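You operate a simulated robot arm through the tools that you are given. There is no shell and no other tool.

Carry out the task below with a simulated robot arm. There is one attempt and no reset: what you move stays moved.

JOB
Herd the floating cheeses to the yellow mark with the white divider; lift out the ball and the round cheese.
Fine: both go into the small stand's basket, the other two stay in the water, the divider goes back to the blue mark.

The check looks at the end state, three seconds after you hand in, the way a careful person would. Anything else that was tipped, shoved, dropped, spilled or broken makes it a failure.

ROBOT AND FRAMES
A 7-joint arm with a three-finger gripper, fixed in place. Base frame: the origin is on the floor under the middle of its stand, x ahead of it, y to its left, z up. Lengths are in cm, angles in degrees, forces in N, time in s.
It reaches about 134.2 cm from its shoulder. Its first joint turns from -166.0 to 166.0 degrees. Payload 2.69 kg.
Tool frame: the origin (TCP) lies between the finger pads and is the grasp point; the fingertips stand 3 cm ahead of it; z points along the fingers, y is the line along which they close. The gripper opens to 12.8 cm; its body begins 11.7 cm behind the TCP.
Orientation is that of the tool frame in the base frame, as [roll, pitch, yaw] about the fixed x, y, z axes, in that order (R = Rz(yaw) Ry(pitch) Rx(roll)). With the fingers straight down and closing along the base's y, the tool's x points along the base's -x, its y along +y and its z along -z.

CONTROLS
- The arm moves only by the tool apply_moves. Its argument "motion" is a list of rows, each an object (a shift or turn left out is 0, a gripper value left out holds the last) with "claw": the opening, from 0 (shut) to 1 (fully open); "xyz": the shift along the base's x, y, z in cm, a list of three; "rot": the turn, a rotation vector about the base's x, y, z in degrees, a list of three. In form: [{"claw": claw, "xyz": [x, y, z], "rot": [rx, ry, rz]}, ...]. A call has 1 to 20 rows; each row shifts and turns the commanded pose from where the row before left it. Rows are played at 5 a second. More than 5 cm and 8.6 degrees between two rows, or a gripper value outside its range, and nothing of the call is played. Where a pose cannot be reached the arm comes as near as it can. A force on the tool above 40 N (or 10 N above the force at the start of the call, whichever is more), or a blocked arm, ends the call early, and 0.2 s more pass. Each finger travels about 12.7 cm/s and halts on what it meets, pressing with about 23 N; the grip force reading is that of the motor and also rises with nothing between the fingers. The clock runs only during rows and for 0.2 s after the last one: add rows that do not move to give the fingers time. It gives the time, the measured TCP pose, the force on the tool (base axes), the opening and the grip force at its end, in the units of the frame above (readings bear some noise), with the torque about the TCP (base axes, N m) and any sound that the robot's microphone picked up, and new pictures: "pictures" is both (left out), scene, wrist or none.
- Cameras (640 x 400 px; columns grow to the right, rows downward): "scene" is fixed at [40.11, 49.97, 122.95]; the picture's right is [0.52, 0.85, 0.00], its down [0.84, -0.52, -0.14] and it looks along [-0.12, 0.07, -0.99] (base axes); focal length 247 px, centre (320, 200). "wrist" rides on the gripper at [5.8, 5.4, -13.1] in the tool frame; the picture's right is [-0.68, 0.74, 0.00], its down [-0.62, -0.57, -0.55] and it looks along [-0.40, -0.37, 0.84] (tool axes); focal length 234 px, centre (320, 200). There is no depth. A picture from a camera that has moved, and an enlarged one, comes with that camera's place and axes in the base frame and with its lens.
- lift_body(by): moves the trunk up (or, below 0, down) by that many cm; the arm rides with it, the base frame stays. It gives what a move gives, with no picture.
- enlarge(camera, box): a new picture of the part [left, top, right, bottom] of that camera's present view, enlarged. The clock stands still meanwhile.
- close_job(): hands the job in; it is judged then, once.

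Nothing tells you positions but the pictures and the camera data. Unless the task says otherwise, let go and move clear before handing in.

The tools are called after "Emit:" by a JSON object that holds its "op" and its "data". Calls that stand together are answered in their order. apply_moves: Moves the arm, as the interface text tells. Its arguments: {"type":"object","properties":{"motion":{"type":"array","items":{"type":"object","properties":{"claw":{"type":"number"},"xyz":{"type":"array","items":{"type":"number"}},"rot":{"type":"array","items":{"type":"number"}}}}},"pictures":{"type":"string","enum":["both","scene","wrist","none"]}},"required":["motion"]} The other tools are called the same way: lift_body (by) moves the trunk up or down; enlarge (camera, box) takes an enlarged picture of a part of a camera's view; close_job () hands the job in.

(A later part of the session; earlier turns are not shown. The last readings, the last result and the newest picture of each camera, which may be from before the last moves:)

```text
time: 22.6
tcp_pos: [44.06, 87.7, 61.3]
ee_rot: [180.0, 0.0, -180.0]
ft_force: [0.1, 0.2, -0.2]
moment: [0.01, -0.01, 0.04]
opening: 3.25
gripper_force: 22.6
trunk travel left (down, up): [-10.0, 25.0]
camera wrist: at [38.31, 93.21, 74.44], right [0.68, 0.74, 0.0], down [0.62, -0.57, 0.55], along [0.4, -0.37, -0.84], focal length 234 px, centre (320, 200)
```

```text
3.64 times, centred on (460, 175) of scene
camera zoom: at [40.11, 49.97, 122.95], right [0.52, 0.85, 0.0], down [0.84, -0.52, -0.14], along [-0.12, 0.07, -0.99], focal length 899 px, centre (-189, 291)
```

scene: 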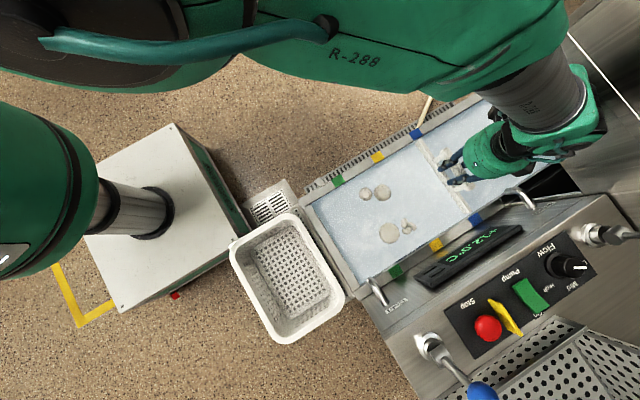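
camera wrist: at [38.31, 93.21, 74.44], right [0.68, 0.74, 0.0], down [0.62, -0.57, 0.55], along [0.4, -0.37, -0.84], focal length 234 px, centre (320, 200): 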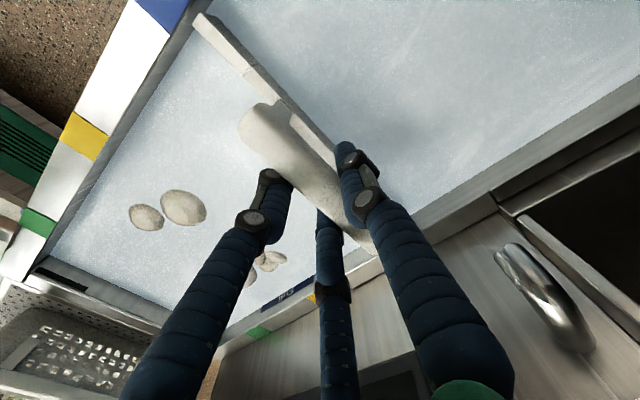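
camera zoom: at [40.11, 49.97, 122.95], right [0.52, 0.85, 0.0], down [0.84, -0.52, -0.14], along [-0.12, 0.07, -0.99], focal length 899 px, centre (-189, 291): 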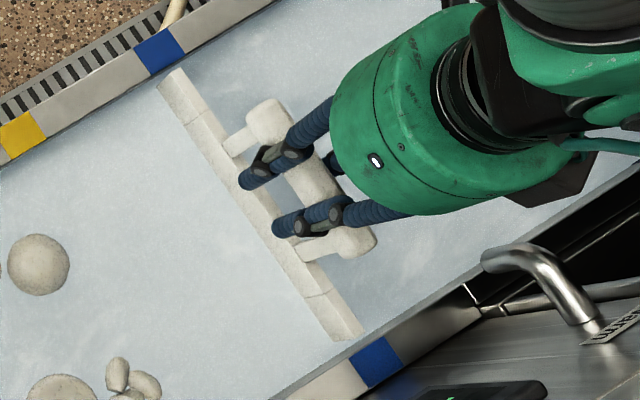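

The divider is back in its original position between the blue marks. I'll release it and lift straight up.

Emit:
{"op": "apply_moves", "data": {"motion": [{"claw": 0.4}, {"claw": 0.6}, {"claw": 0.9}, {}, {}, {"xyz": [0, 0, 3]}, {"xyz": [0, 0, 4]}, {"xyz": [0, 0, 5]}, {"xyz": [0, 0, 3]}, {}], "pictures": "both"}}

Emit:
{"op": "enlarge", "data": {"camera": "scene", "box": [350, 120, 510, 260]}}

```text
time: 24.8
tcp_pos: [43.96, 87.8, 76.43]
ee_rot: [-180.0, -0.1, 180.0]
ft_force: [0.4, -0.8, 0.7]
moment: [0.05, -0.01, -0.01]
opening: 11.51
gripper_force: 0.1
trunk travel left (down, up): [-10.0, 25.0]
camera wrist: at [38.12, 93.23, 89.46], right [0.68, 0.74, 0.0], down [0.62, -0.57, 0.55], along [0.4, -0.37, -0.84], focal length 234 px, centre (320, 200)
```

scene: 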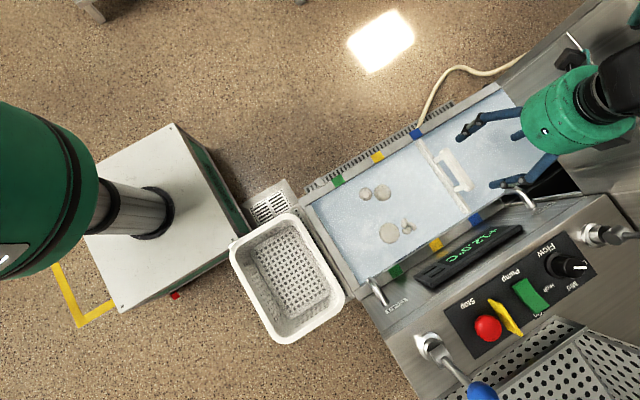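
wrist: 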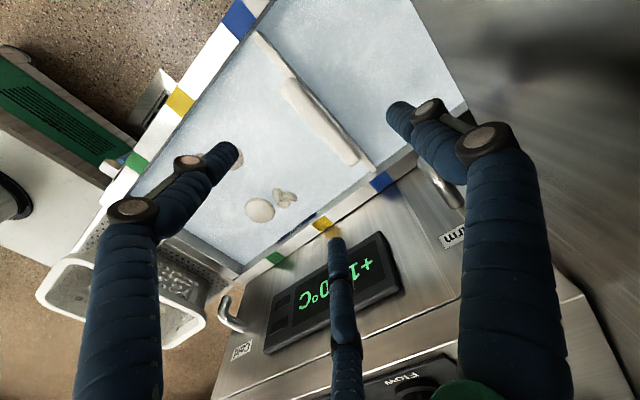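

```text
2.86 times, centred on (430, 190) of scene
camera zoom: at [40.11, 49.97, 122.95], right [0.52, 0.85, 0.0], down [0.84, -0.52, -0.14], along [-0.12, 0.07, -0.99], focal length 706 px, centre (6, 229)
```

zoom: 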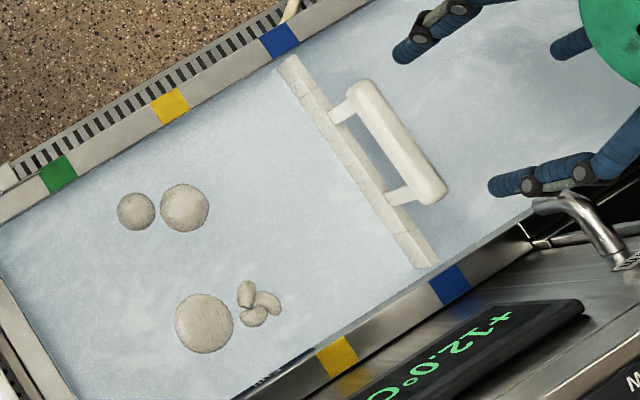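

Divider is released at blue; cheeses sit at ball (39.2, 71.3), small (36.9, 67.0), round (49.7, 66.6) and knot (50.9, 72.3). I'll rotate the gripper −28° so the small piece falls in the gap between two fingers, partially close, and hover over the ball.

Emit:
{"op": "apply_moves", "data": {"motion": [{"claw": 0.62, "xyz": [-1.2, -4.1, 0], "rot": [0, 0, -7]}, {"xyz": [-1.2, -4.1, 0], "rot": [0, 0, -7]}, {"xyz": [-1.2, -4.1, 0], "rot": [0, 0, -7]}, {"xyz": [-1.2, -4.2, 0], "rot": [0, 0, -7]}, {"xyz": [0, 0, -4]}, {"xyz": [0, 0, -4]}, {}, {}], "pictures": "both"}}

Emit:
{"op": "enlarge", "data": {"camera": "wrist", "box": [200, 60, 440, 260]}}

Emit:
{"op": "enlarge", "data": {"camera": "scene", "box": [340, 150, 460, 260]}}

```text
time: 26.6
tcp_pos: [39.32, 71.03, 68.51]
ee_rot: [180.0, 0.1, 152.0]
ft_force: [-0.3, 1.0, 0.4]
moment: [-0.02, 0.0, 0.03]
opening: 7.94
gripper_force: 0.0
trunk travel left (down, up): [-10.0, 25.0]
camera wrist: at [36.74, 78.67, 81.59], right [0.94, 0.33, 0.0], down [0.28, -0.79, 0.55], along [0.18, -0.52, -0.84], focal length 234 px, centre (320, 200)
```

scene: 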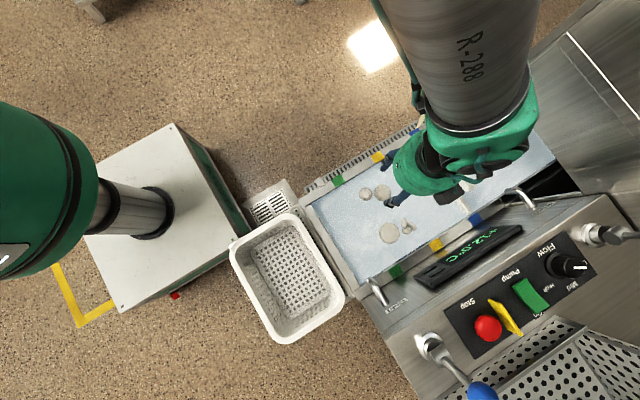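
wrist: 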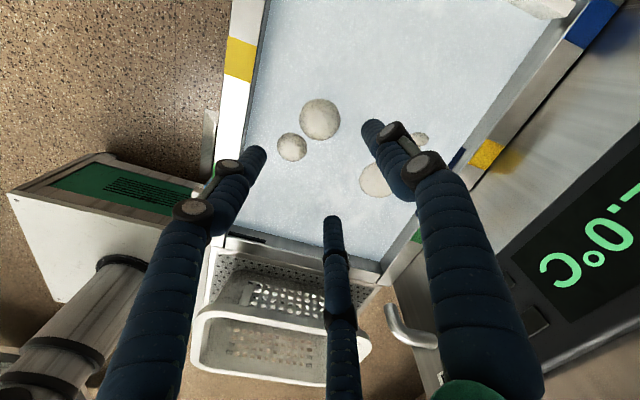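

```text
2.00 times, centred on (320, 160) of wrist
camera zoom: at [36.74, 78.67, 81.59], right [0.94, 0.33, 0.0], down [0.28, -0.79, 0.55], along [0.18, -0.52, -0.84], focal length 468 px, centre (320, 280)
```

zoom: 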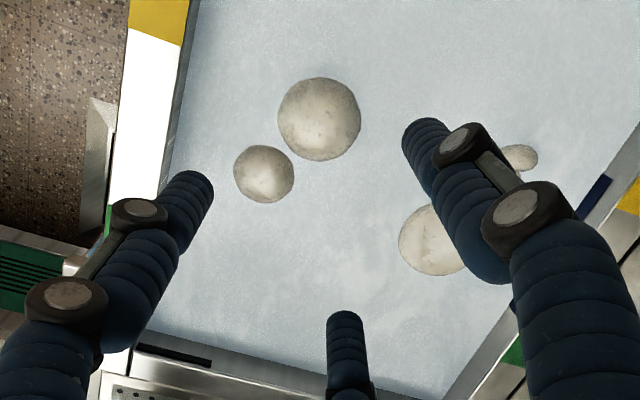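

```text
3.64 times, centred on (400, 205) of scene
camera zoom: at [40.11, 49.97, 122.95], right [0.52, 0.85, 0.0], down [0.84, -0.52, -0.14], along [-0.12, 0.07, -0.99], focal length 899 px, centre (29, 182)
```

zoom: 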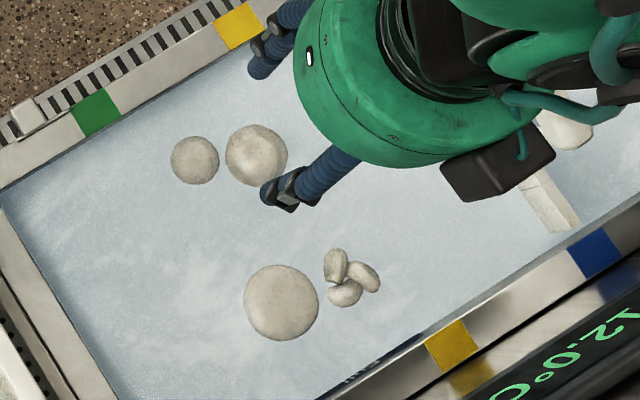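

Triangulating again puts the ball at about (39.1, 71.5). I'll correct the offset, descend to just above the water and check alignment.

Emit:
{"op": "apply_moves", "data": {"motion": [{"xyz": [-0.2, 0.45, -4]}, {"xyz": [0, 0, -4]}, {"xyz": [0, 0, -2.5]}, {}, {}], "pictures": "both"}}

Emit:
{"op": "enlarge", "data": {"camera": "wrist", "box": [200, 60, 440, 260]}}

Emit:
{"op": "enlarge", "data": {"camera": "scene", "box": [340, 150, 460, 260]}}

```text
time: 27.8
tcp_pos: [39.16, 71.52, 57.89]
ee_rot: [-179.9, 0.1, 152.0]
ft_force: [-0.1, 0.8, 0.2]
moment: [0.02, 0.0, -0.03]
opening: 7.94
gripper_force: 0.0
trunk travel left (down, up): [-10.0, 25.0]
camera wrist: at [36.55, 79.2, 71.03], right [0.94, 0.33, 0.0], down [0.28, -0.79, 0.55], along [0.18, -0.52, -0.84], focal length 234 px, centre (320, 200)
```

scene: 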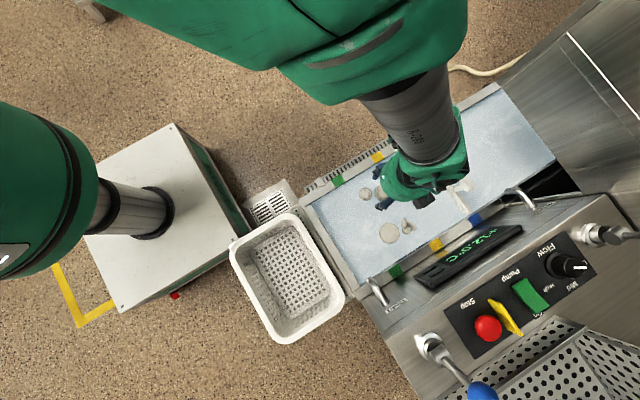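
wrist: 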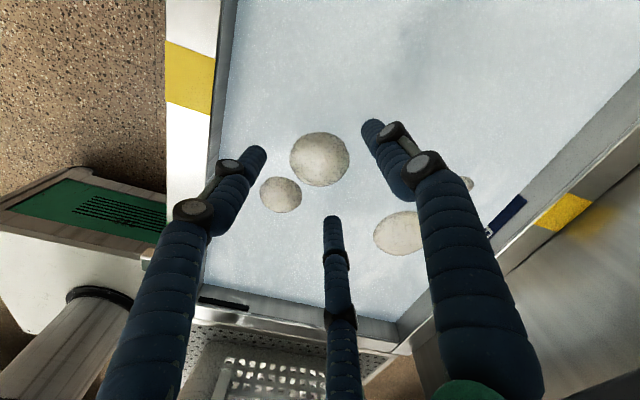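

```text
2.00 times, centred on (320, 160) of wrist
camera zoom: at [36.55, 79.2, 71.03], right [0.94, 0.33, 0.0], down [0.28, -0.79, 0.55], along [0.18, -0.52, -0.84], focal length 468 px, centre (320, 280)
```

zoom: 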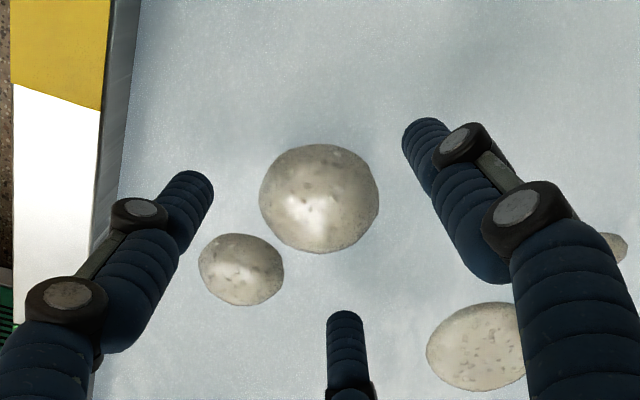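

```text
3.64 times, centred on (400, 205) of scene
camera zoom: at [40.11, 49.97, 122.95], right [0.52, 0.85, 0.0], down [0.84, -0.52, -0.14], along [-0.12, 0.07, -0.99], focal length 899 px, centre (29, 182)
```

zoom: 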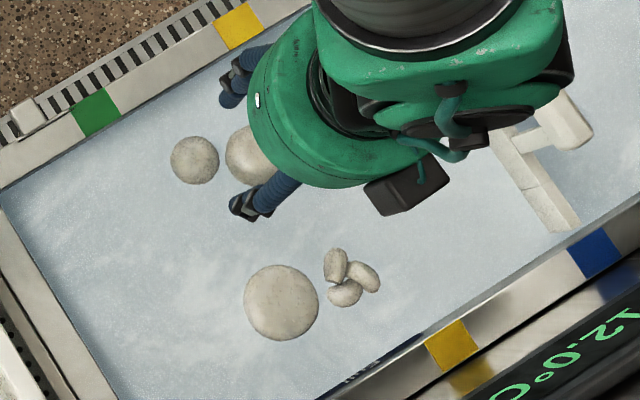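

The tool axis lines up with the ball centre, and the small piece sits in the gap between two fingers. I'll descend around the ball.

Emit:
{"op": "apply_moves", "data": {"motion": [{"xyz": [0, 0, -1.5]}, {"xyz": [0, 0, -1.5]}, {"xyz": [0, 0, -1.5]}, {"xyz": [0, 0, -1.3]}, {"xyz": [0, 0, -1]}, {}, {}], "pictures": "both"}}

Emit:
{"op": "enlarge", "data": {"camera": "wrist", "box": [200, 60, 440, 260]}}

Emit:
{"op": "enlarge", "data": {"camera": "scene", "box": [340, 150, 460, 260]}}

```text
time: 29.4
tcp_pos: [39.23, 71.48, 51.02]
ee_rot: [-179.9, -0.1, 152.0]
ft_force: [-0.4, -1.1, -0.3]
moment: [0.0, -0.03, 0.0]
opening: 7.94
gripper_force: 0.1
trunk travel left (down, up): [-10.0, 25.0]
camera wrist: at [36.62, 79.17, 64.11], right [0.94, 0.33, 0.0], down [0.28, -0.79, 0.55], along [0.18, -0.52, -0.84], focal length 234 px, centre (320, 200)
```

scene: 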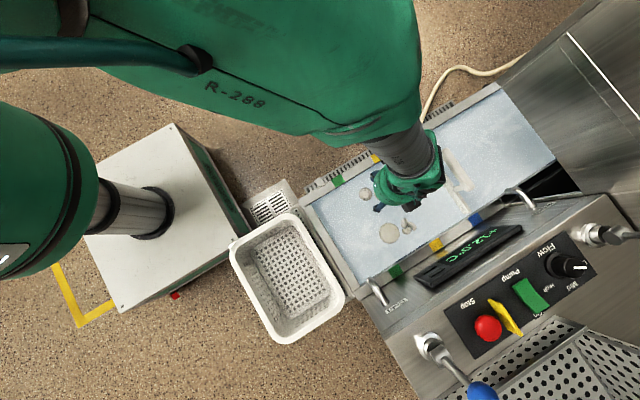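
wrist: 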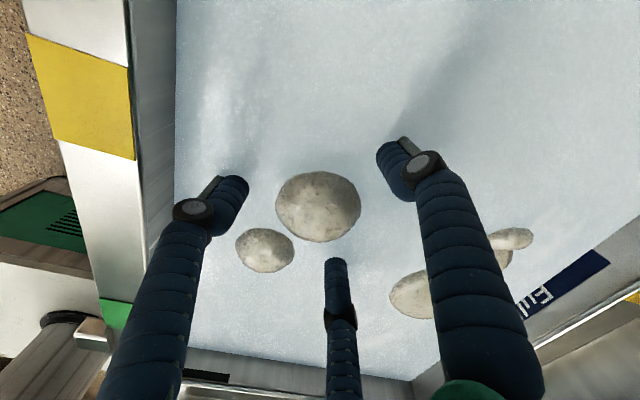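

```text
2.00 times, centred on (320, 160) of wrist
camera zoom: at [36.62, 79.17, 64.11], right [0.94, 0.33, 0.0], down [0.28, -0.79, 0.55], along [0.18, -0.52, -0.84], focal length 468 px, centre (320, 280)
```

zoom: 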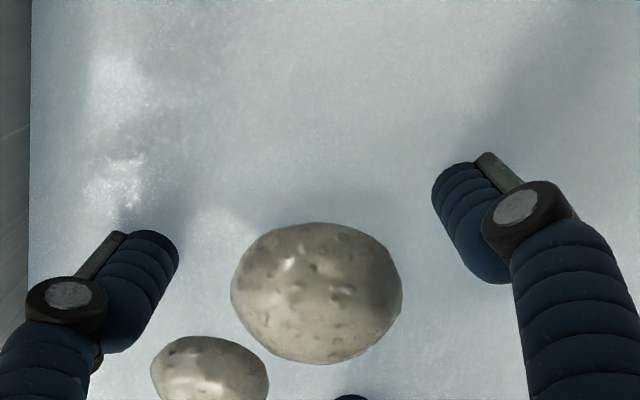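

```text
3.64 times, centred on (400, 205) of scene
camera zoom: at [40.11, 49.97, 122.95], right [0.52, 0.85, 0.0], down [0.84, -0.52, -0.14], along [-0.12, 0.07, -0.99], focal length 899 px, centre (29, 182)
```

zoom: 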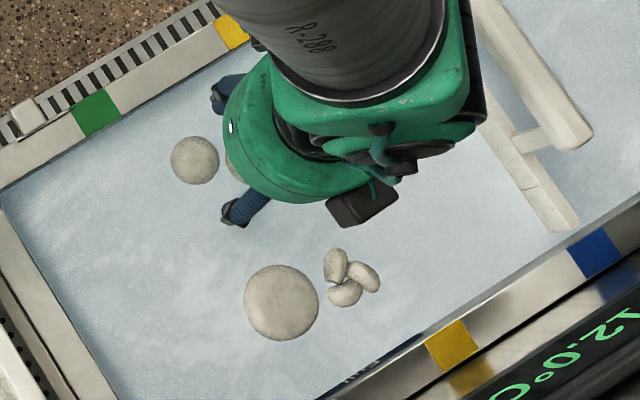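

The fingers surround the ball with no contact. Closing gently now.

Emit:
{"op": "apply_moves", "data": {"motion": [{"claw": 0.54}, {"claw": 0.48}, {"claw": 0.43}, {"claw": 0.39}, {"claw": 0.35}, {}, {}, {}], "pictures": "wrist"}}

Emit:
{"op": "enlarge", "data": {"camera": "wrist", "box": [200, 100, 440, 300]}}

```text
time: 31.2
tcp_pos: [39.22, 71.6, 51.17]
ee_rot: [180.0, 0.0, 152.1]
ft_force: [-0.2, -0.1, -0.1]
moment: [-0.02, 0.02, 0.02]
opening: 5.28
gripper_force: 23.2
trunk travel left (down, up): [-10.0, 25.0]
camera wrist: at [36.62, 79.17, 64.11], right [0.94, 0.33, 0.0], down [0.28, -0.79, 0.55], along [0.18, -0.52, -0.84], focal length 234 px, centre (320, 200)
```

wrist: 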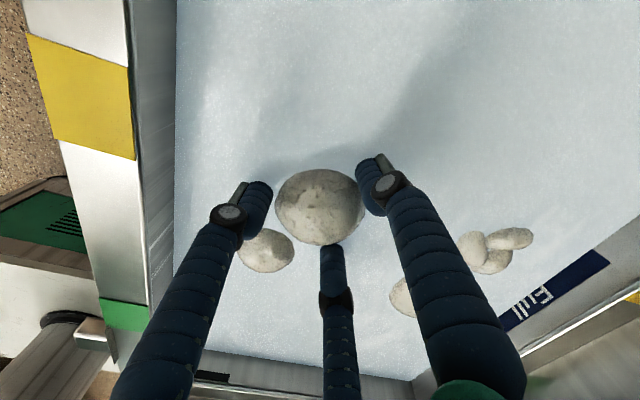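

```text
2.00 times, centred on (320, 200) of wrist
camera zoom: at [36.62, 79.17, 64.11], right [0.94, 0.33, 0.0], down [0.28, -0.79, 0.55], along [0.18, -0.52, -0.84], focal length 468 px, centre (320, 200)
```

zoom: 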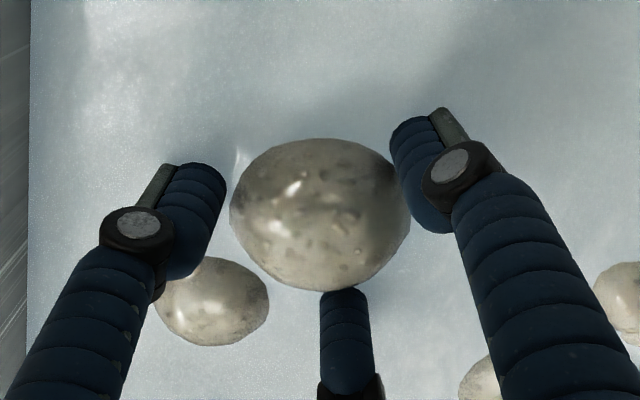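

The ball is gripped at 5.3 cm opening. I'll lift it slowly out of the water and check.

Emit:
{"op": "apply_moves", "data": {"motion": [{"xyz": [0, 0, 0.7]}, {"xyz": [0, 0, 1]}, {"xyz": [0, 0, 1.5]}, {"xyz": [0, 0, 2]}, {"xyz": [0, 0, 3]}, {"xyz": [0, 0, 3.5]}, {"xyz": [0, 0, 4]}, {"xyz": [0, 0, 4]}, {}, {}], "pictures": "both"}}

Emit:
{"op": "enlarge", "data": {"camera": "wrist", "box": [200, 100, 440, 300]}}

Emit:
{"op": "enlarge", "data": {"camera": "scene", "box": [340, 140, 460, 260]}}

```text
time: 33.4
tcp_pos: [39.22, 71.37, 70.83]
ee_rot: [-180.0, 0.0, 152.0]
ft_force: [0.2, -0.1, -1.5]
moment: [-0.01, 0.01, 0.02]
opening: 5.17
gripper_force: 23.0
trunk travel left (down, up): [-10.0, 25.0]
camera wrist: at [36.62, 79.02, 83.81], right [0.94, 0.33, 0.0], down [0.28, -0.79, 0.55], along [0.18, -0.52, -0.84], focal length 234 px, centre (320, 200)
```

scene: 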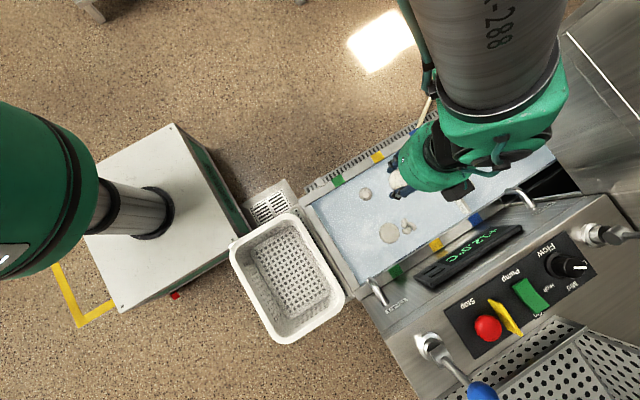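
wrist: 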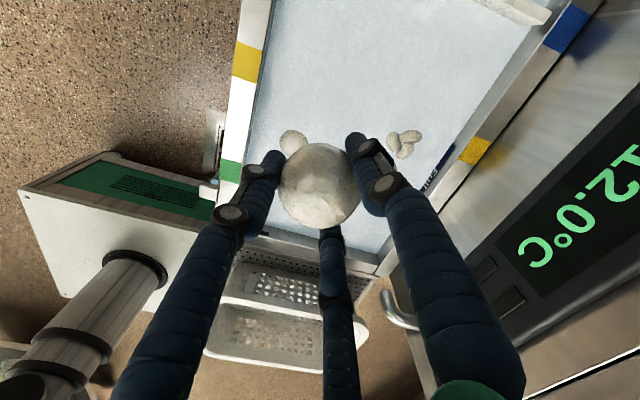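

```text
2.00 times, centred on (320, 200) of wrist
camera zoom: at [36.62, 79.02, 83.81], right [0.94, 0.33, 0.0], down [0.28, -0.79, 0.55], along [0.18, -0.52, -0.84], focal length 468 px, centre (320, 200)
```

zoom: 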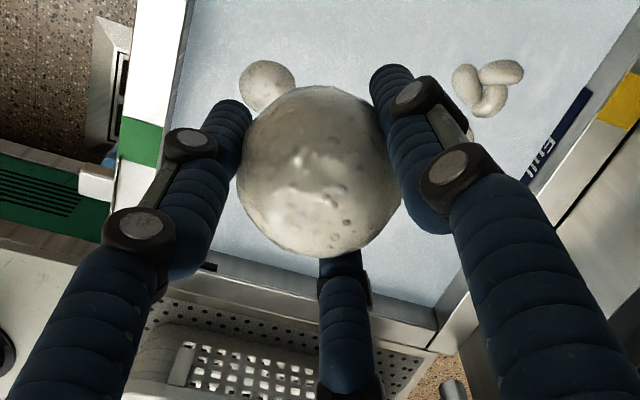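

```text
3.33 times, centred on (400, 200) of scene
camera zoom: at [40.11, 49.97, 122.95], right [0.52, 0.85, 0.0], down [0.84, -0.52, -0.14], along [-0.12, 0.07, -0.99], focal length 824 px, centre (53, 200)
```

zoom: 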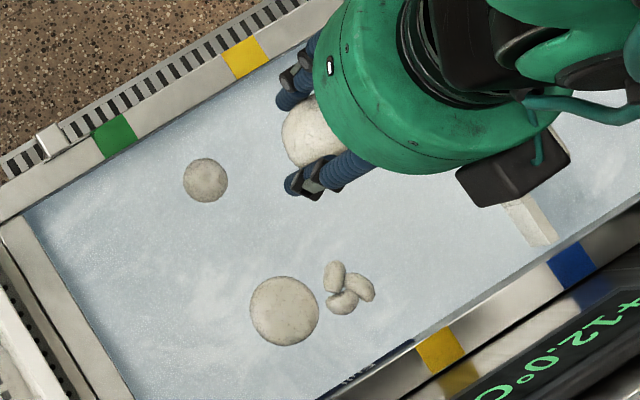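

The ball is out cleanly and is clearly spherical; the others stay afloat. I'll carry it toward the basket at safe height and examine the basket geometry.

Emit:
{"op": "apply_moves", "data": {"motion": [{"xyz": [0, 0, 3]}, {"xyz": [0.3, -3, 1]}, {"xyz": [0.5, -4.5, 0]}, {"xyz": [0.5, -4.5, 0]}, {"xyz": [0.5, -4.5, 0]}, {"xyz": [0.3, -3.5, 0]}, {}, {}], "pictures": "both"}}

Emit:
{"op": "enlarge", "data": {"camera": "wrist", "box": [160, 60, 480, 260]}}

Emit:
{"op": "enlarge", "data": {"camera": "scene", "box": [220, 170, 360, 350]}}

```text
time: 35.2
tcp_pos: [41.31, 51.5, 74.88]
ee_rot: [-180.0, 0.1, 152.0]
ft_force: [0.2, 0.4, -0.7]
moment: [0.0, 0.0, 0.0]
opening: 5.17
gripper_force: 22.8
trunk travel left (down, up): [-10.0, 25.0]
camera wrist: at [38.76, 59.14, 87.94], right [0.94, 0.33, 0.0], down [0.28, -0.79, 0.55], along [0.18, -0.52, -0.84], focal length 234 px, centre (320, 200)
```

scene: 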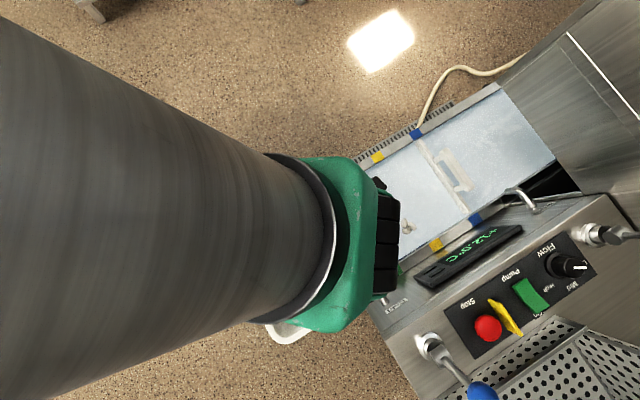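
wrist: 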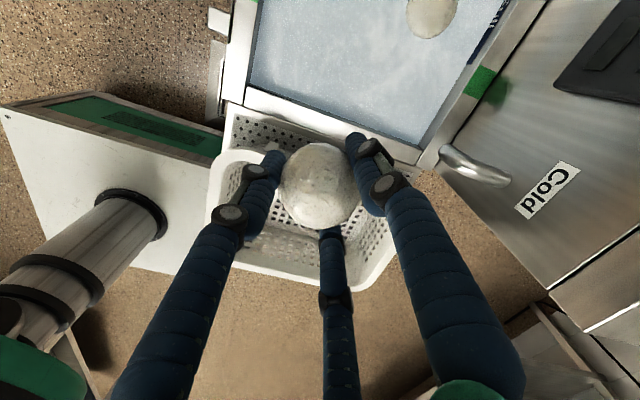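

```text
2.00 times, centred on (320, 160) of wrist
camera zoom: at [38.76, 59.14, 87.94], right [0.94, 0.33, 0.0], down [0.28, -0.79, 0.55], along [0.18, -0.52, -0.84], focal length 468 px, centre (320, 280)
```

zoom: 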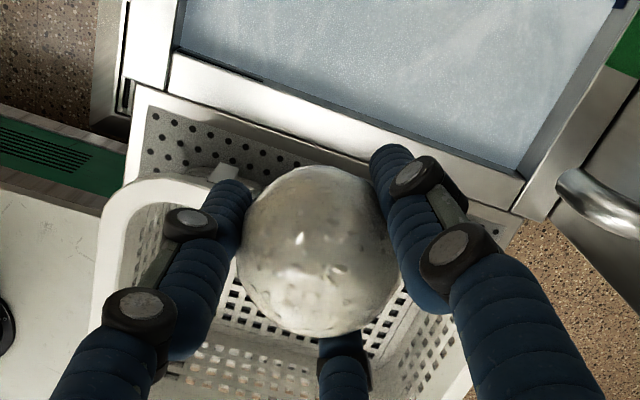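

```text
2.22 times, centred on (290, 260) of scene
camera zoom: at [40.11, 49.97, 122.95], right [0.52, 0.85, 0.0], down [0.84, -0.52, -0.14], along [-0.12, 0.07, -0.99], focal length 549 px, centre (387, 67)
```

zoom: 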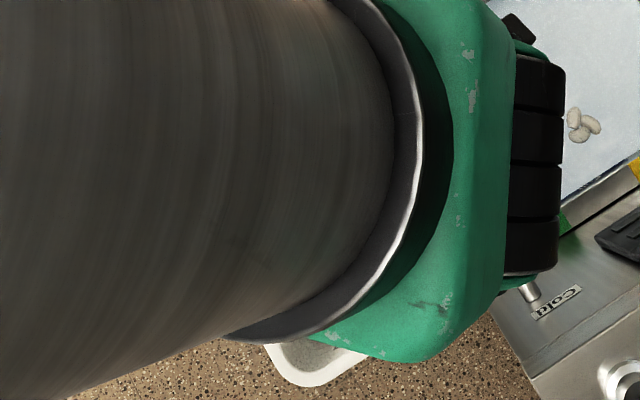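

The arm hides the basket from the scene camera, so I'll zoom in on the wrist view to measure the basket's rim and floor.

Emit:
{"op": "enlarge", "data": {"camera": "wrist", "box": [195, 90, 305, 190]}}

Emit:
{"op": "enlarge", "data": {"camera": "wrist", "box": [195, 180, 415, 310]}}

```text
4.00 times, centred on (250, 140) of wrist
camera zoom: at [38.76, 59.14, 87.94], right [0.94, 0.33, 0.0], down [0.28, -0.79, 0.55], along [0.18, -0.52, -0.84], focal length 937 px, centre (600, 440)
```

zoom: 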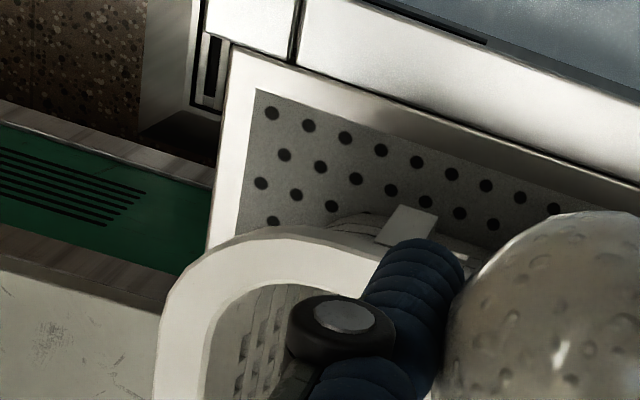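

```text
2.91 times, centred on (305, 245) of wrist
camera zoom: at [38.76, 59.14, 87.94], right [0.94, 0.33, 0.0], down [0.28, -0.79, 0.55], along [0.18, -0.52, -0.84], focal length 681 px, centre (364, 69)
```

zoom: 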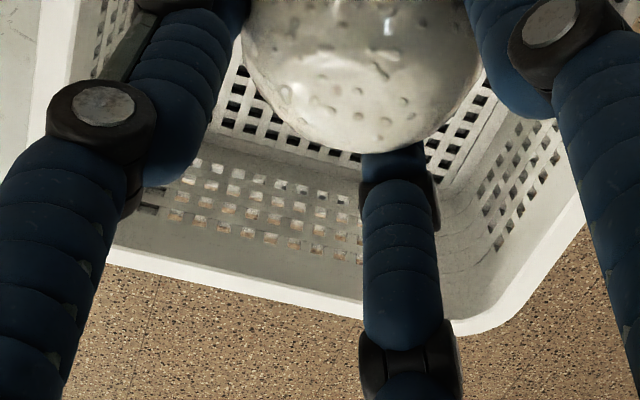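

The basket's rim is at z≈64 with outer bounds x 32–56, y 29–48, and its floor is near z≈56. I'll place the ball toward the −x half, rotating the gripper +58° so no finger points at the −x wall.

Emit:
{"op": "apply_moves", "data": {"motion": [{"xyz": [-0.4, -2, 0], "rot": [0, 0, 8.3]}, {"xyz": [-0.4, -2, 0], "rot": [0, 0, 8.3]}, {"xyz": [-0.4, -2, 0], "rot": [0, 0, 8.3]}, {"xyz": [-0.4, -2, 0], "rot": [0, 0, 8.3]}, {"xyz": [-0.4, -2, 0], "rot": [0, 0, 8.3]}, {"xyz": [-0.4, -2, 0], "rot": [0, 0, 8.3]}, {"xyz": [-0.4, -0.9, 0], "rot": [0, 0, 8.3]}, {}, {}, {}], "pictures": "both"}}

Emit:
{"op": "enlarge", "data": {"camera": "wrist", "box": [160, 60, 480, 280]}}

```text
time: 37.4
tcp_pos: [38.51, 38.73, 74.83]
ee_rot: [-180.0, 0.0, -149.8]
ft_force: [0.6, -0.9, -0.6]
moment: [0.04, -0.01, -0.05]
opening: 5.21
gripper_force: 23.6
trunk travel left (down, up): [-10.0, 25.0]
camera wrist: at [30.81, 40.54, 87.93], right [0.22, 0.98, 0.0], down [0.82, -0.18, 0.55], along [0.54, -0.12, -0.84], focal length 234 px, centre (320, 200)
```

scene: 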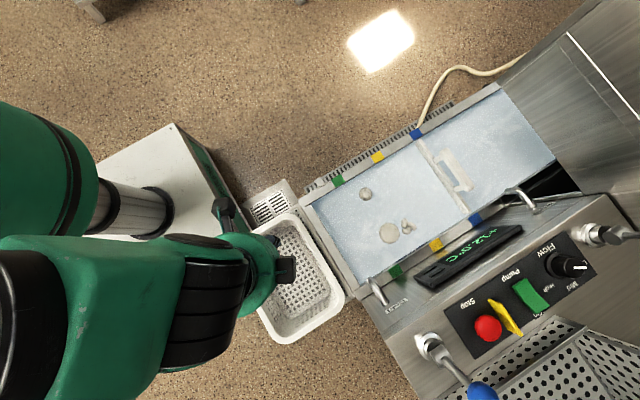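
wrist: 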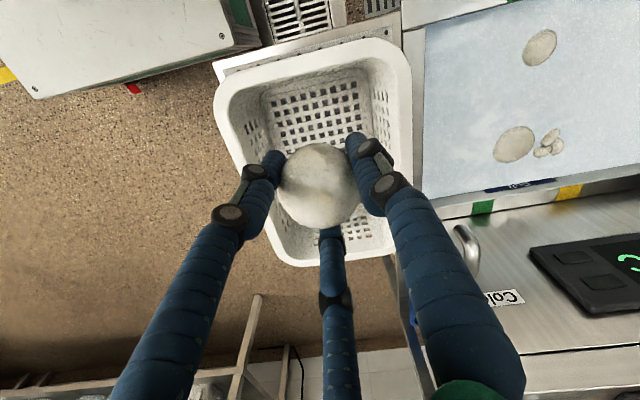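

```text
1.82 times, centred on (320, 170) of wrist
camera zoom: at [30.81, 40.54, 87.93], right [0.22, 0.98, 0.0], down [0.82, -0.18, 0.55], along [0.54, -0.12, -0.84], focal length 426 px, centre (320, 254)
```

zoom: 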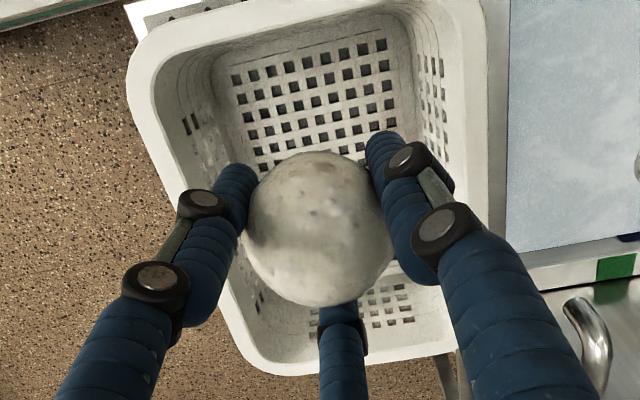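

The view confirms the basket rim and floor, and the ball is over its −x half, centred in y. I'll lower it in.

Emit:
{"op": "apply_moves", "data": {"motion": [{"xyz": [0, 0, -4]}, {"xyz": [0, 0, -4]}, {"xyz": [0, 0, -3.5]}, {"xyz": [0, 0, -2]}, {"xyz": [0, 0, -0.7]}, {}, {}], "pictures": "both"}}

Emit:
{"op": "enlarge", "data": {"camera": "wrist", "box": [160, 60, 480, 280]}}

Emit:
{"op": "enlarge", "data": {"camera": "scene", "box": [200, 170, 360, 350]}}

```text
time: 39.0
tcp_pos: [38.4, 38.68, 60.54]
ee_rot: [179.9, 0.0, -149.9]
ft_force: [-0.4, 1.1, -0.3]
moment: [0.03, -0.02, 0.02]
opening: 5.16
gripper_force: 23.1
trunk travel left (down, up): [-10.0, 25.0]
camera wrist: at [30.67, 40.5, 73.64], right [0.22, 0.98, 0.0], down [0.82, -0.18, 0.55], along [0.54, -0.12, -0.84], focal length 234 px, centre (320, 200)
```

scene: 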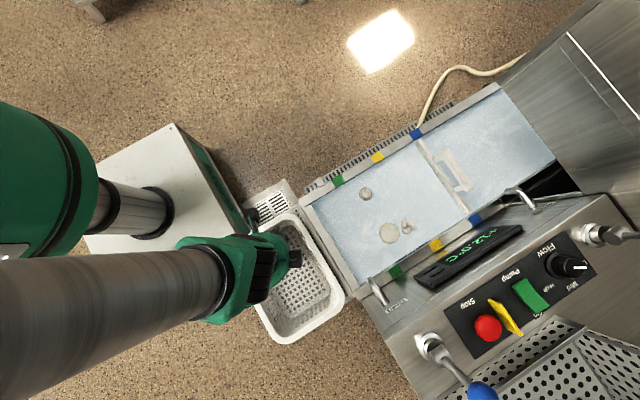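
wrist: 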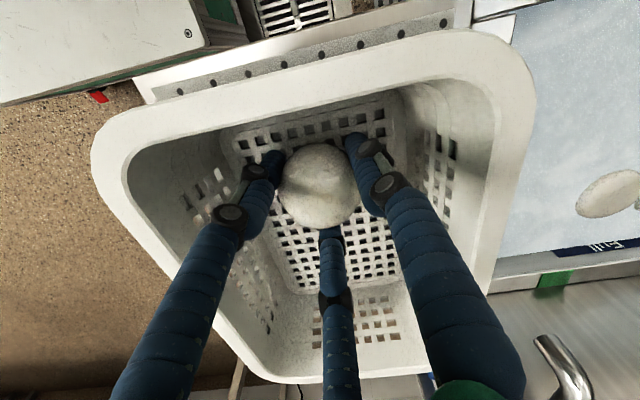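

```text
1.82 times, centred on (320, 170) of wrist
camera zoom: at [30.67, 40.5, 73.64], right [0.22, 0.98, 0.0], down [0.82, -0.18, 0.55], along [0.54, -0.12, -0.84], focal length 426 px, centre (320, 254)
```

zoom: 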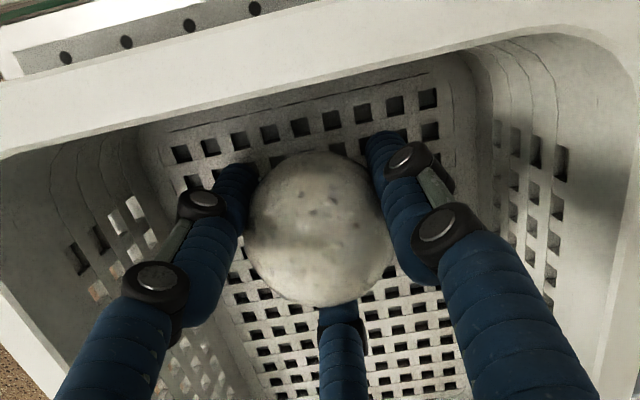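

```text
2.22 times, centred on (280, 260) of scene
camera zoom: at [40.11, 49.97, 122.95], right [0.52, 0.85, 0.0], down [0.84, -0.52, -0.14], along [-0.12, 0.07, -0.99], focal length 549 px, centre (409, 67)
```

zoom: 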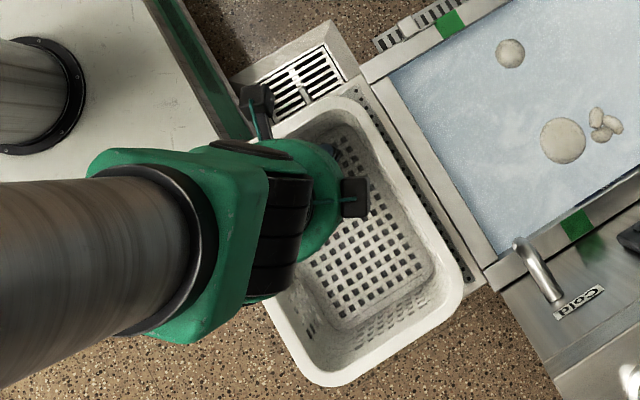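

Floor re-measures at z≈56.3, so the ball is about 1 cm above it. I'll ease down the last bit watching force.

Emit:
{"op": "apply_moves", "data": {"motion": [{"xyz": [0, 0, -0.4]}, {"xyz": [0, 0, -0.4]}, {}, {}], "pictures": "none"}}

```text
time: 40.0
tcp_pos: [38.56, 38.73, 59.8]
ee_rot: [180.0, 0.1, -149.9]
ft_force: [-2.3, -0.6, 15.0]
moment: [-0.22, 0.01, -0.04]
opening: 5.19
gripper_force: 23.1
trunk travel left (down, up): [-10.0, 25.0]
```

Contact with the basket floor (15 N). I'll back off slightly and then open gently.

Emit:
{"op": "apply_moves", "data": {"motion": [{"xyz": [0, 0, 0.3]}, {}, {"claw": 0.42}, {"claw": 0.46}, {"claw": 0.5}, {"claw": 0.54}, {}, {}], "pictures": "wrist"}}

Emit:
{"op": "enlarge", "data": {"camera": "wrist", "box": [160, 60, 480, 280]}}

```text
time: 41.8
tcp_pos: [38.44, 38.68, 60.01]
ee_rot: [180.0, 0.0, -149.9]
ft_force: [-0.5, -0.6, -0.1]
moment: [0.02, -0.02, -0.01]
opening: 6.92
gripper_force: 0.0
trunk travel left (down, up): [-10.0, 25.0]
camera wrist: at [30.72, 40.5, 73.19], right [0.22, 0.98, 0.0], down [0.82, -0.18, 0.55], along [0.54, -0.12, -0.84], focal length 234 px, centre (320, 200)
```

wrist: 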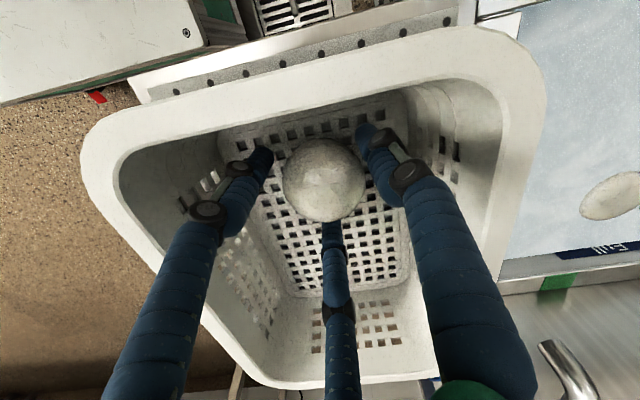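

```text
1.82 times, centred on (320, 170) of wrist
camera zoom: at [30.72, 40.5, 73.19], right [0.22, 0.98, 0.0], down [0.82, -0.18, 0.55], along [0.54, -0.12, -0.84], focal length 426 px, centre (320, 254)
```

zoom: 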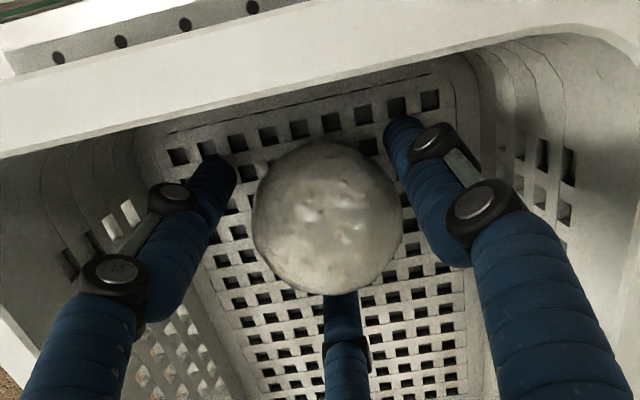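

The ball is released and resting on the basket floor. Raising straight up.

Emit:
{"op": "apply_moves", "data": {"motion": [{"xyz": [0, 0, 1]}, {"xyz": [0, 0, 1.5]}, {"xyz": [0, 0, 2.5]}, {"xyz": [0, 0, 4]}, {"xyz": [0, 0, 4]}, {"xyz": [0, 0, 2]}, {}], "pictures": "both"}}

Emit:
{"op": "enlarge", "data": {"camera": "wrist", "box": [160, 60, 480, 280]}}

Emit:
{"op": "enlarge", "data": {"camera": "scene", "box": [340, 140, 460, 260]}}

```text
time: 43.4
tcp_pos: [38.52, 38.63, 75.17]
ee_rot: [-180.0, 0.1, -149.8]
ft_force: [0.2, -0.5, 0.2]
moment: [-0.01, -0.02, 0.04]
opening: 6.91
gripper_force: 0.1
trunk travel left (down, up): [-10.0, 25.0]
camera wrist: at [30.77, 40.55, 88.21], right [0.22, 0.98, 0.0], down [0.82, -0.18, 0.55], along [0.54, -0.12, -0.84], focal length 234 px, centre (320, 200)
```

scene: 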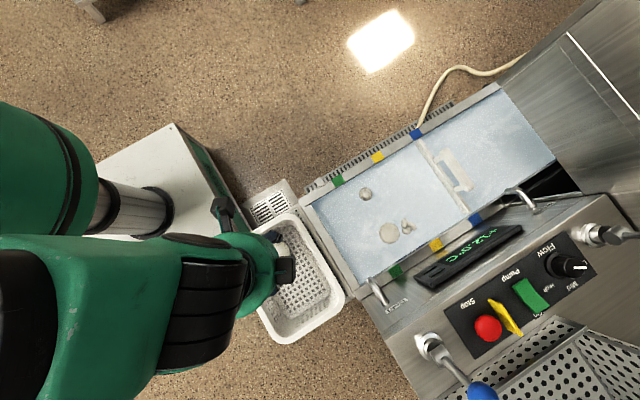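
wrist: 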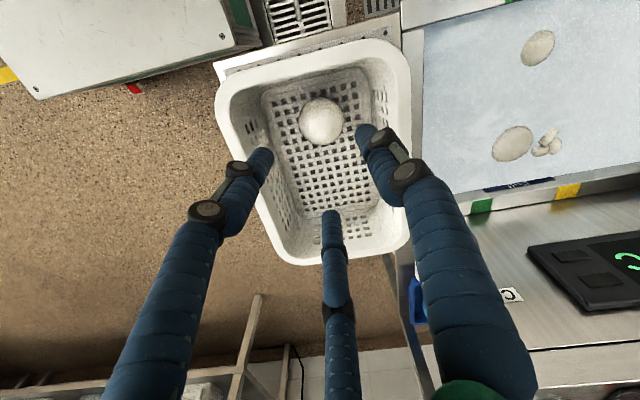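

```text
1.82 times, centred on (320, 170) of wrist
camera zoom: at [30.77, 40.55, 88.21], right [0.22, 0.98, 0.0], down [0.82, -0.18, 0.55], along [0.54, -0.12, -0.84], focal length 426 px, centre (320, 254)
```

zoom: 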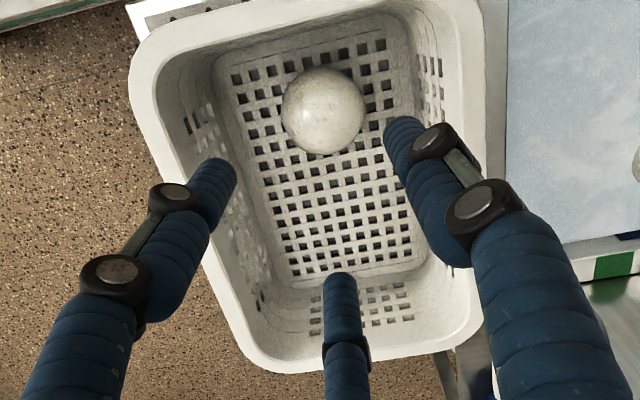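

```text
3.33 times, centred on (400, 200) of scene
camera zoom: at [40.11, 49.97, 122.95], right [0.52, 0.85, 0.0], down [0.84, -0.52, -0.14], along [-0.12, 0.07, -0.99], focal length 824 px, centre (53, 200)
```

zoom: 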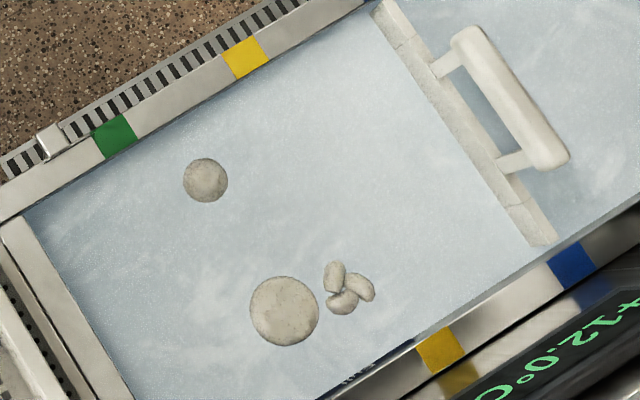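

The ball is in the basket and the water side is undisturbed. Next is the round cheese at about (49.9, 66.6). I'll rotate +27° so the knot lies in a finger gap, set a modest opening, and hover above it.

Emit:
{"op": "apply_moves", "data": {"motion": [{"claw": 0.62, "xyz": [1.6, 4, 0], "rot": [0, 0, 4]}, {"xyz": [1.6, 4, 0], "rot": [0, 0, 4]}, {"xyz": [1.6, 4, 0], "rot": [0, 0, 4]}, {"xyz": [1.6, 4, 0], "rot": [0, 0, 4]}, {"xyz": [1.6, 4, 0], "rot": [0, 0, 4]}, {"xyz": [1.6, 4, 0], "rot": [0, 0, 4]}, {"xyz": [1.7, 3.9, 0], "rot": [0, 0, 3]}, {}, {}], "pictures": "both"}}

Emit:
{"op": "enlarge", "data": {"camera": "wrist", "box": [180, 40, 460, 260]}}

Emit:
{"op": "enlarge", "data": {"camera": "scene", "box": [340, 140, 500, 300]}}

```text
time: 45.4
tcp_pos: [49.64, 66.78, 74.99]
ee_rot: [180.0, 0.0, -123.0]
ft_force: [0.0, 0.3, 0.3]
moment: [0.01, 0.04, 0.02]
opening: 7.94
gripper_force: 0.0
trunk travel left (down, up): [-10.0, 25.0]
camera wrist: at [42.01, 64.91, 88.11], right [-0.25, 0.97, 0.0], down [0.81, 0.21, 0.55], along [0.53, 0.14, -0.84], focal length 234 px, centre (320, 200)
```

scene: 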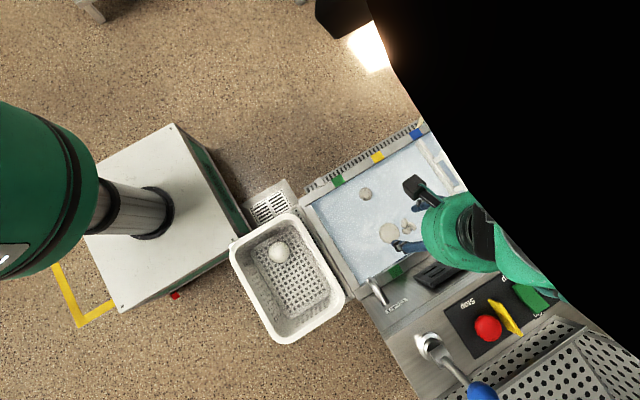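
wrist: 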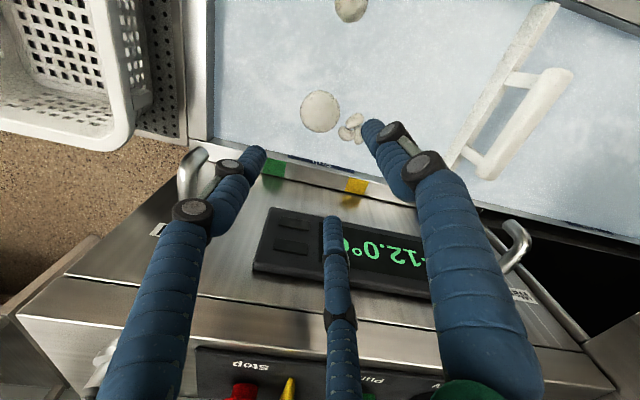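

```text
1.82 times, centred on (320, 150) of wrist
camera zoom: at [42.01, 64.91, 88.11], right [-0.25, 0.97, 0.0], down [0.81, 0.21, 0.55], along [0.53, 0.14, -0.84], focal length 426 px, centre (320, 291)
```

zoom: 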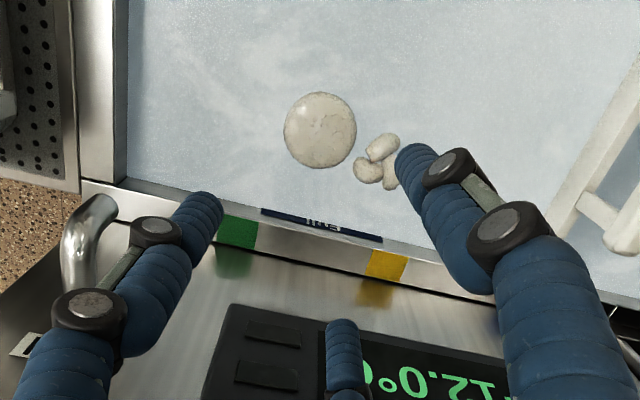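

```text
2.50 times, centred on (420, 220) of scene
camera zoom: at [40.11, 49.97, 122.95], right [0.52, 0.85, 0.0], down [0.84, -0.52, -0.14], along [-0.12, 0.07, -0.99], focal length 618 px, centre (70, 150)
```

zoom: 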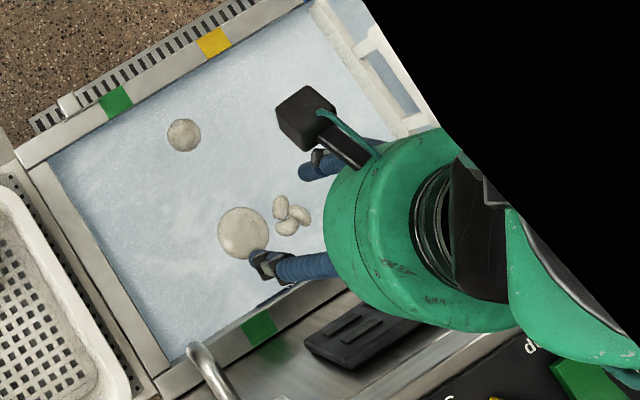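

The wrist view shows a backsplash with the display starting around x≈59.3, so there's about 3 cm clearance. The disc is right under the tool; I'll descend to just above the water and re-check.

Emit:
{"op": "apply_moves", "data": {"motion": [{"claw": 0.6, "xyz": [0, 0, -4]}, {"xyz": [0, 0, -4]}, {"xyz": [0, 0, -4]}, {"xyz": [0, 0, -4]}, {}, {}], "pictures": "both"}}

Emit:
{"op": "enlarge", "data": {"camera": "wrist", "box": [180, 40, 460, 260]}}

Emit:
{"op": "enlarge", "data": {"camera": "scene", "box": [340, 140, 500, 300]}}

```text
time: 46.8
tcp_pos: [49.87, 66.55, 59.25]
ee_rot: [180.0, 0.0, -122.9]
ft_force: [0.1, 0.1, -0.3]
moment: [-0.01, 0.03, -0.01]
opening: 7.68
gripper_force: 0.1
trunk travel left (down, up): [-10.0, 25.0]
camera wrist: at [42.18, 64.64, 72.32], right [-0.25, 0.97, 0.0], down [0.81, 0.21, 0.55], along [0.53, 0.14, -0.84], focal length 234 px, centre (320, 200)
```

scene: 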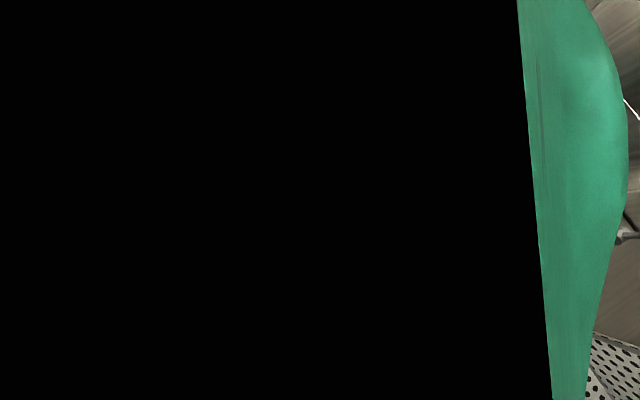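
wrist: 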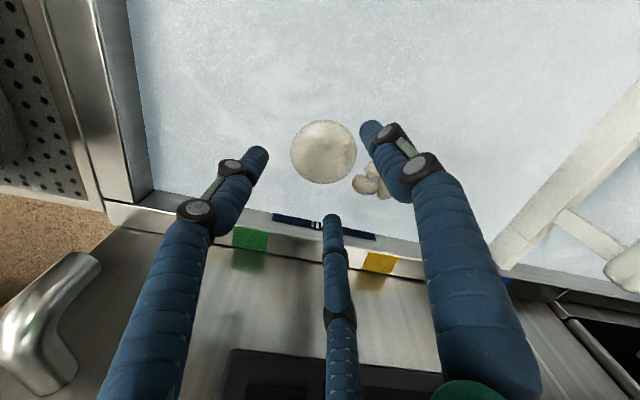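

```text
1.82 times, centred on (320, 150) of wrist
camera zoom: at [42.18, 64.64, 72.32], right [-0.25, 0.97, 0.0], down [0.81, 0.21, 0.55], along [0.53, 0.14, -0.84], focal length 426 px, centre (320, 291)
```

zoom: 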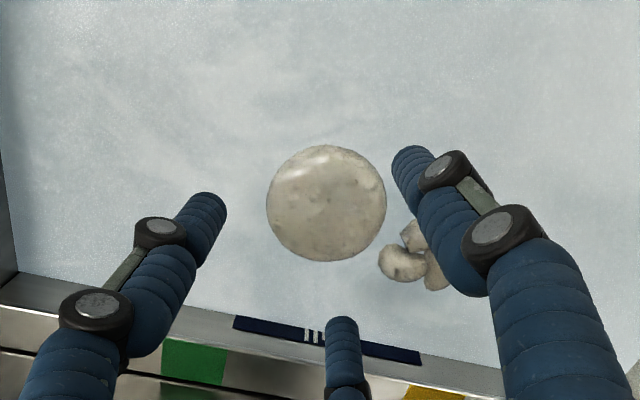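

```text
2.50 times, centred on (420, 220) of scene
camera zoom: at [40.11, 49.97, 122.95], right [0.52, 0.85, 0.0], down [0.84, -0.52, -0.14], along [-0.12, 0.07, -0.99], focal length 618 px, centre (70, 150)
```

zoom: 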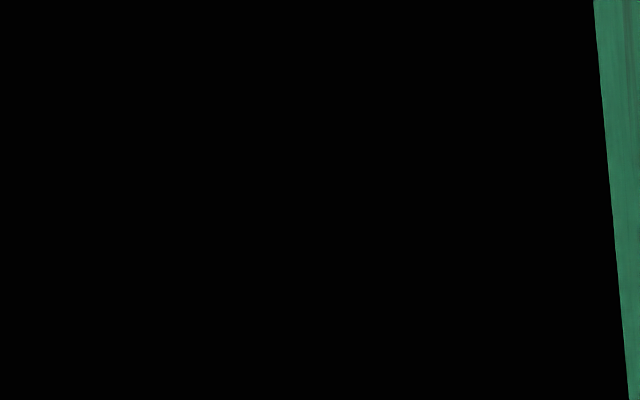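

The disc is well inside the fingers with the knot in the gap. I'll shift (−0.4, +0.25) and lower around it.

Emit:
{"op": "apply_moves", "data": {"motion": [{"xyz": [-0.4, 0.25, -1]}, {"xyz": [0, 0, -1.5]}, {"xyz": [0, 0, -1.5]}, {"xyz": [0, 0, -1.4]}, {"xyz": [0, 0, -1.2]}, {"xyz": [0, 0, -0.9]}, {}, {}], "pictures": "wrist"}}

Emit:
{"op": "enlarge", "data": {"camera": "wrist", "box": [180, 80, 460, 300]}}

```text
time: 48.6
tcp_pos: [49.48, 66.82, 51.75]
ee_rot: [-179.9, 0.0, -122.9]
ft_force: [-0.3, 0.4, 0.3]
moment: [0.02, 0.02, 0.02]
opening: 7.7
gripper_force: 0.0
trunk travel left (down, up): [-10.0, 25.0]
camera wrist: at [41.74, 64.93, 64.71], right [-0.25, 0.97, 0.0], down [0.81, 0.21, 0.55], along [0.53, 0.14, -0.84], focal length 234 px, centre (320, 200)
```

wrist: 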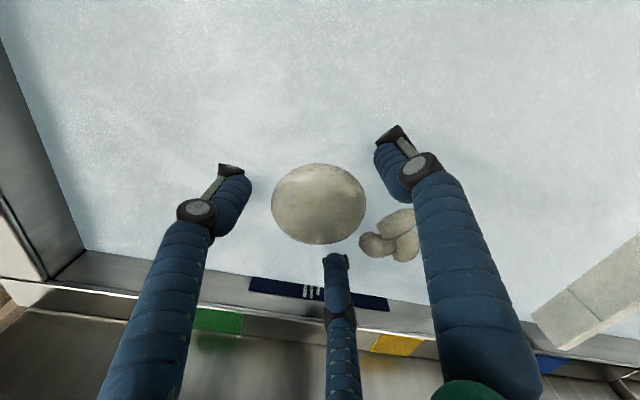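

```text
1.82 times, centred on (320, 190) of wrist
camera zoom: at [41.74, 64.93, 64.71], right [-0.25, 0.97, 0.0], down [0.81, 0.21, 0.55], along [0.53, 0.14, -0.84], focal length 426 px, centre (320, 218)
```

zoom: 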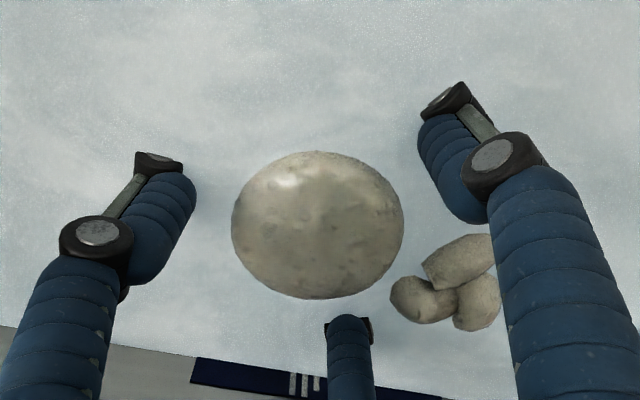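

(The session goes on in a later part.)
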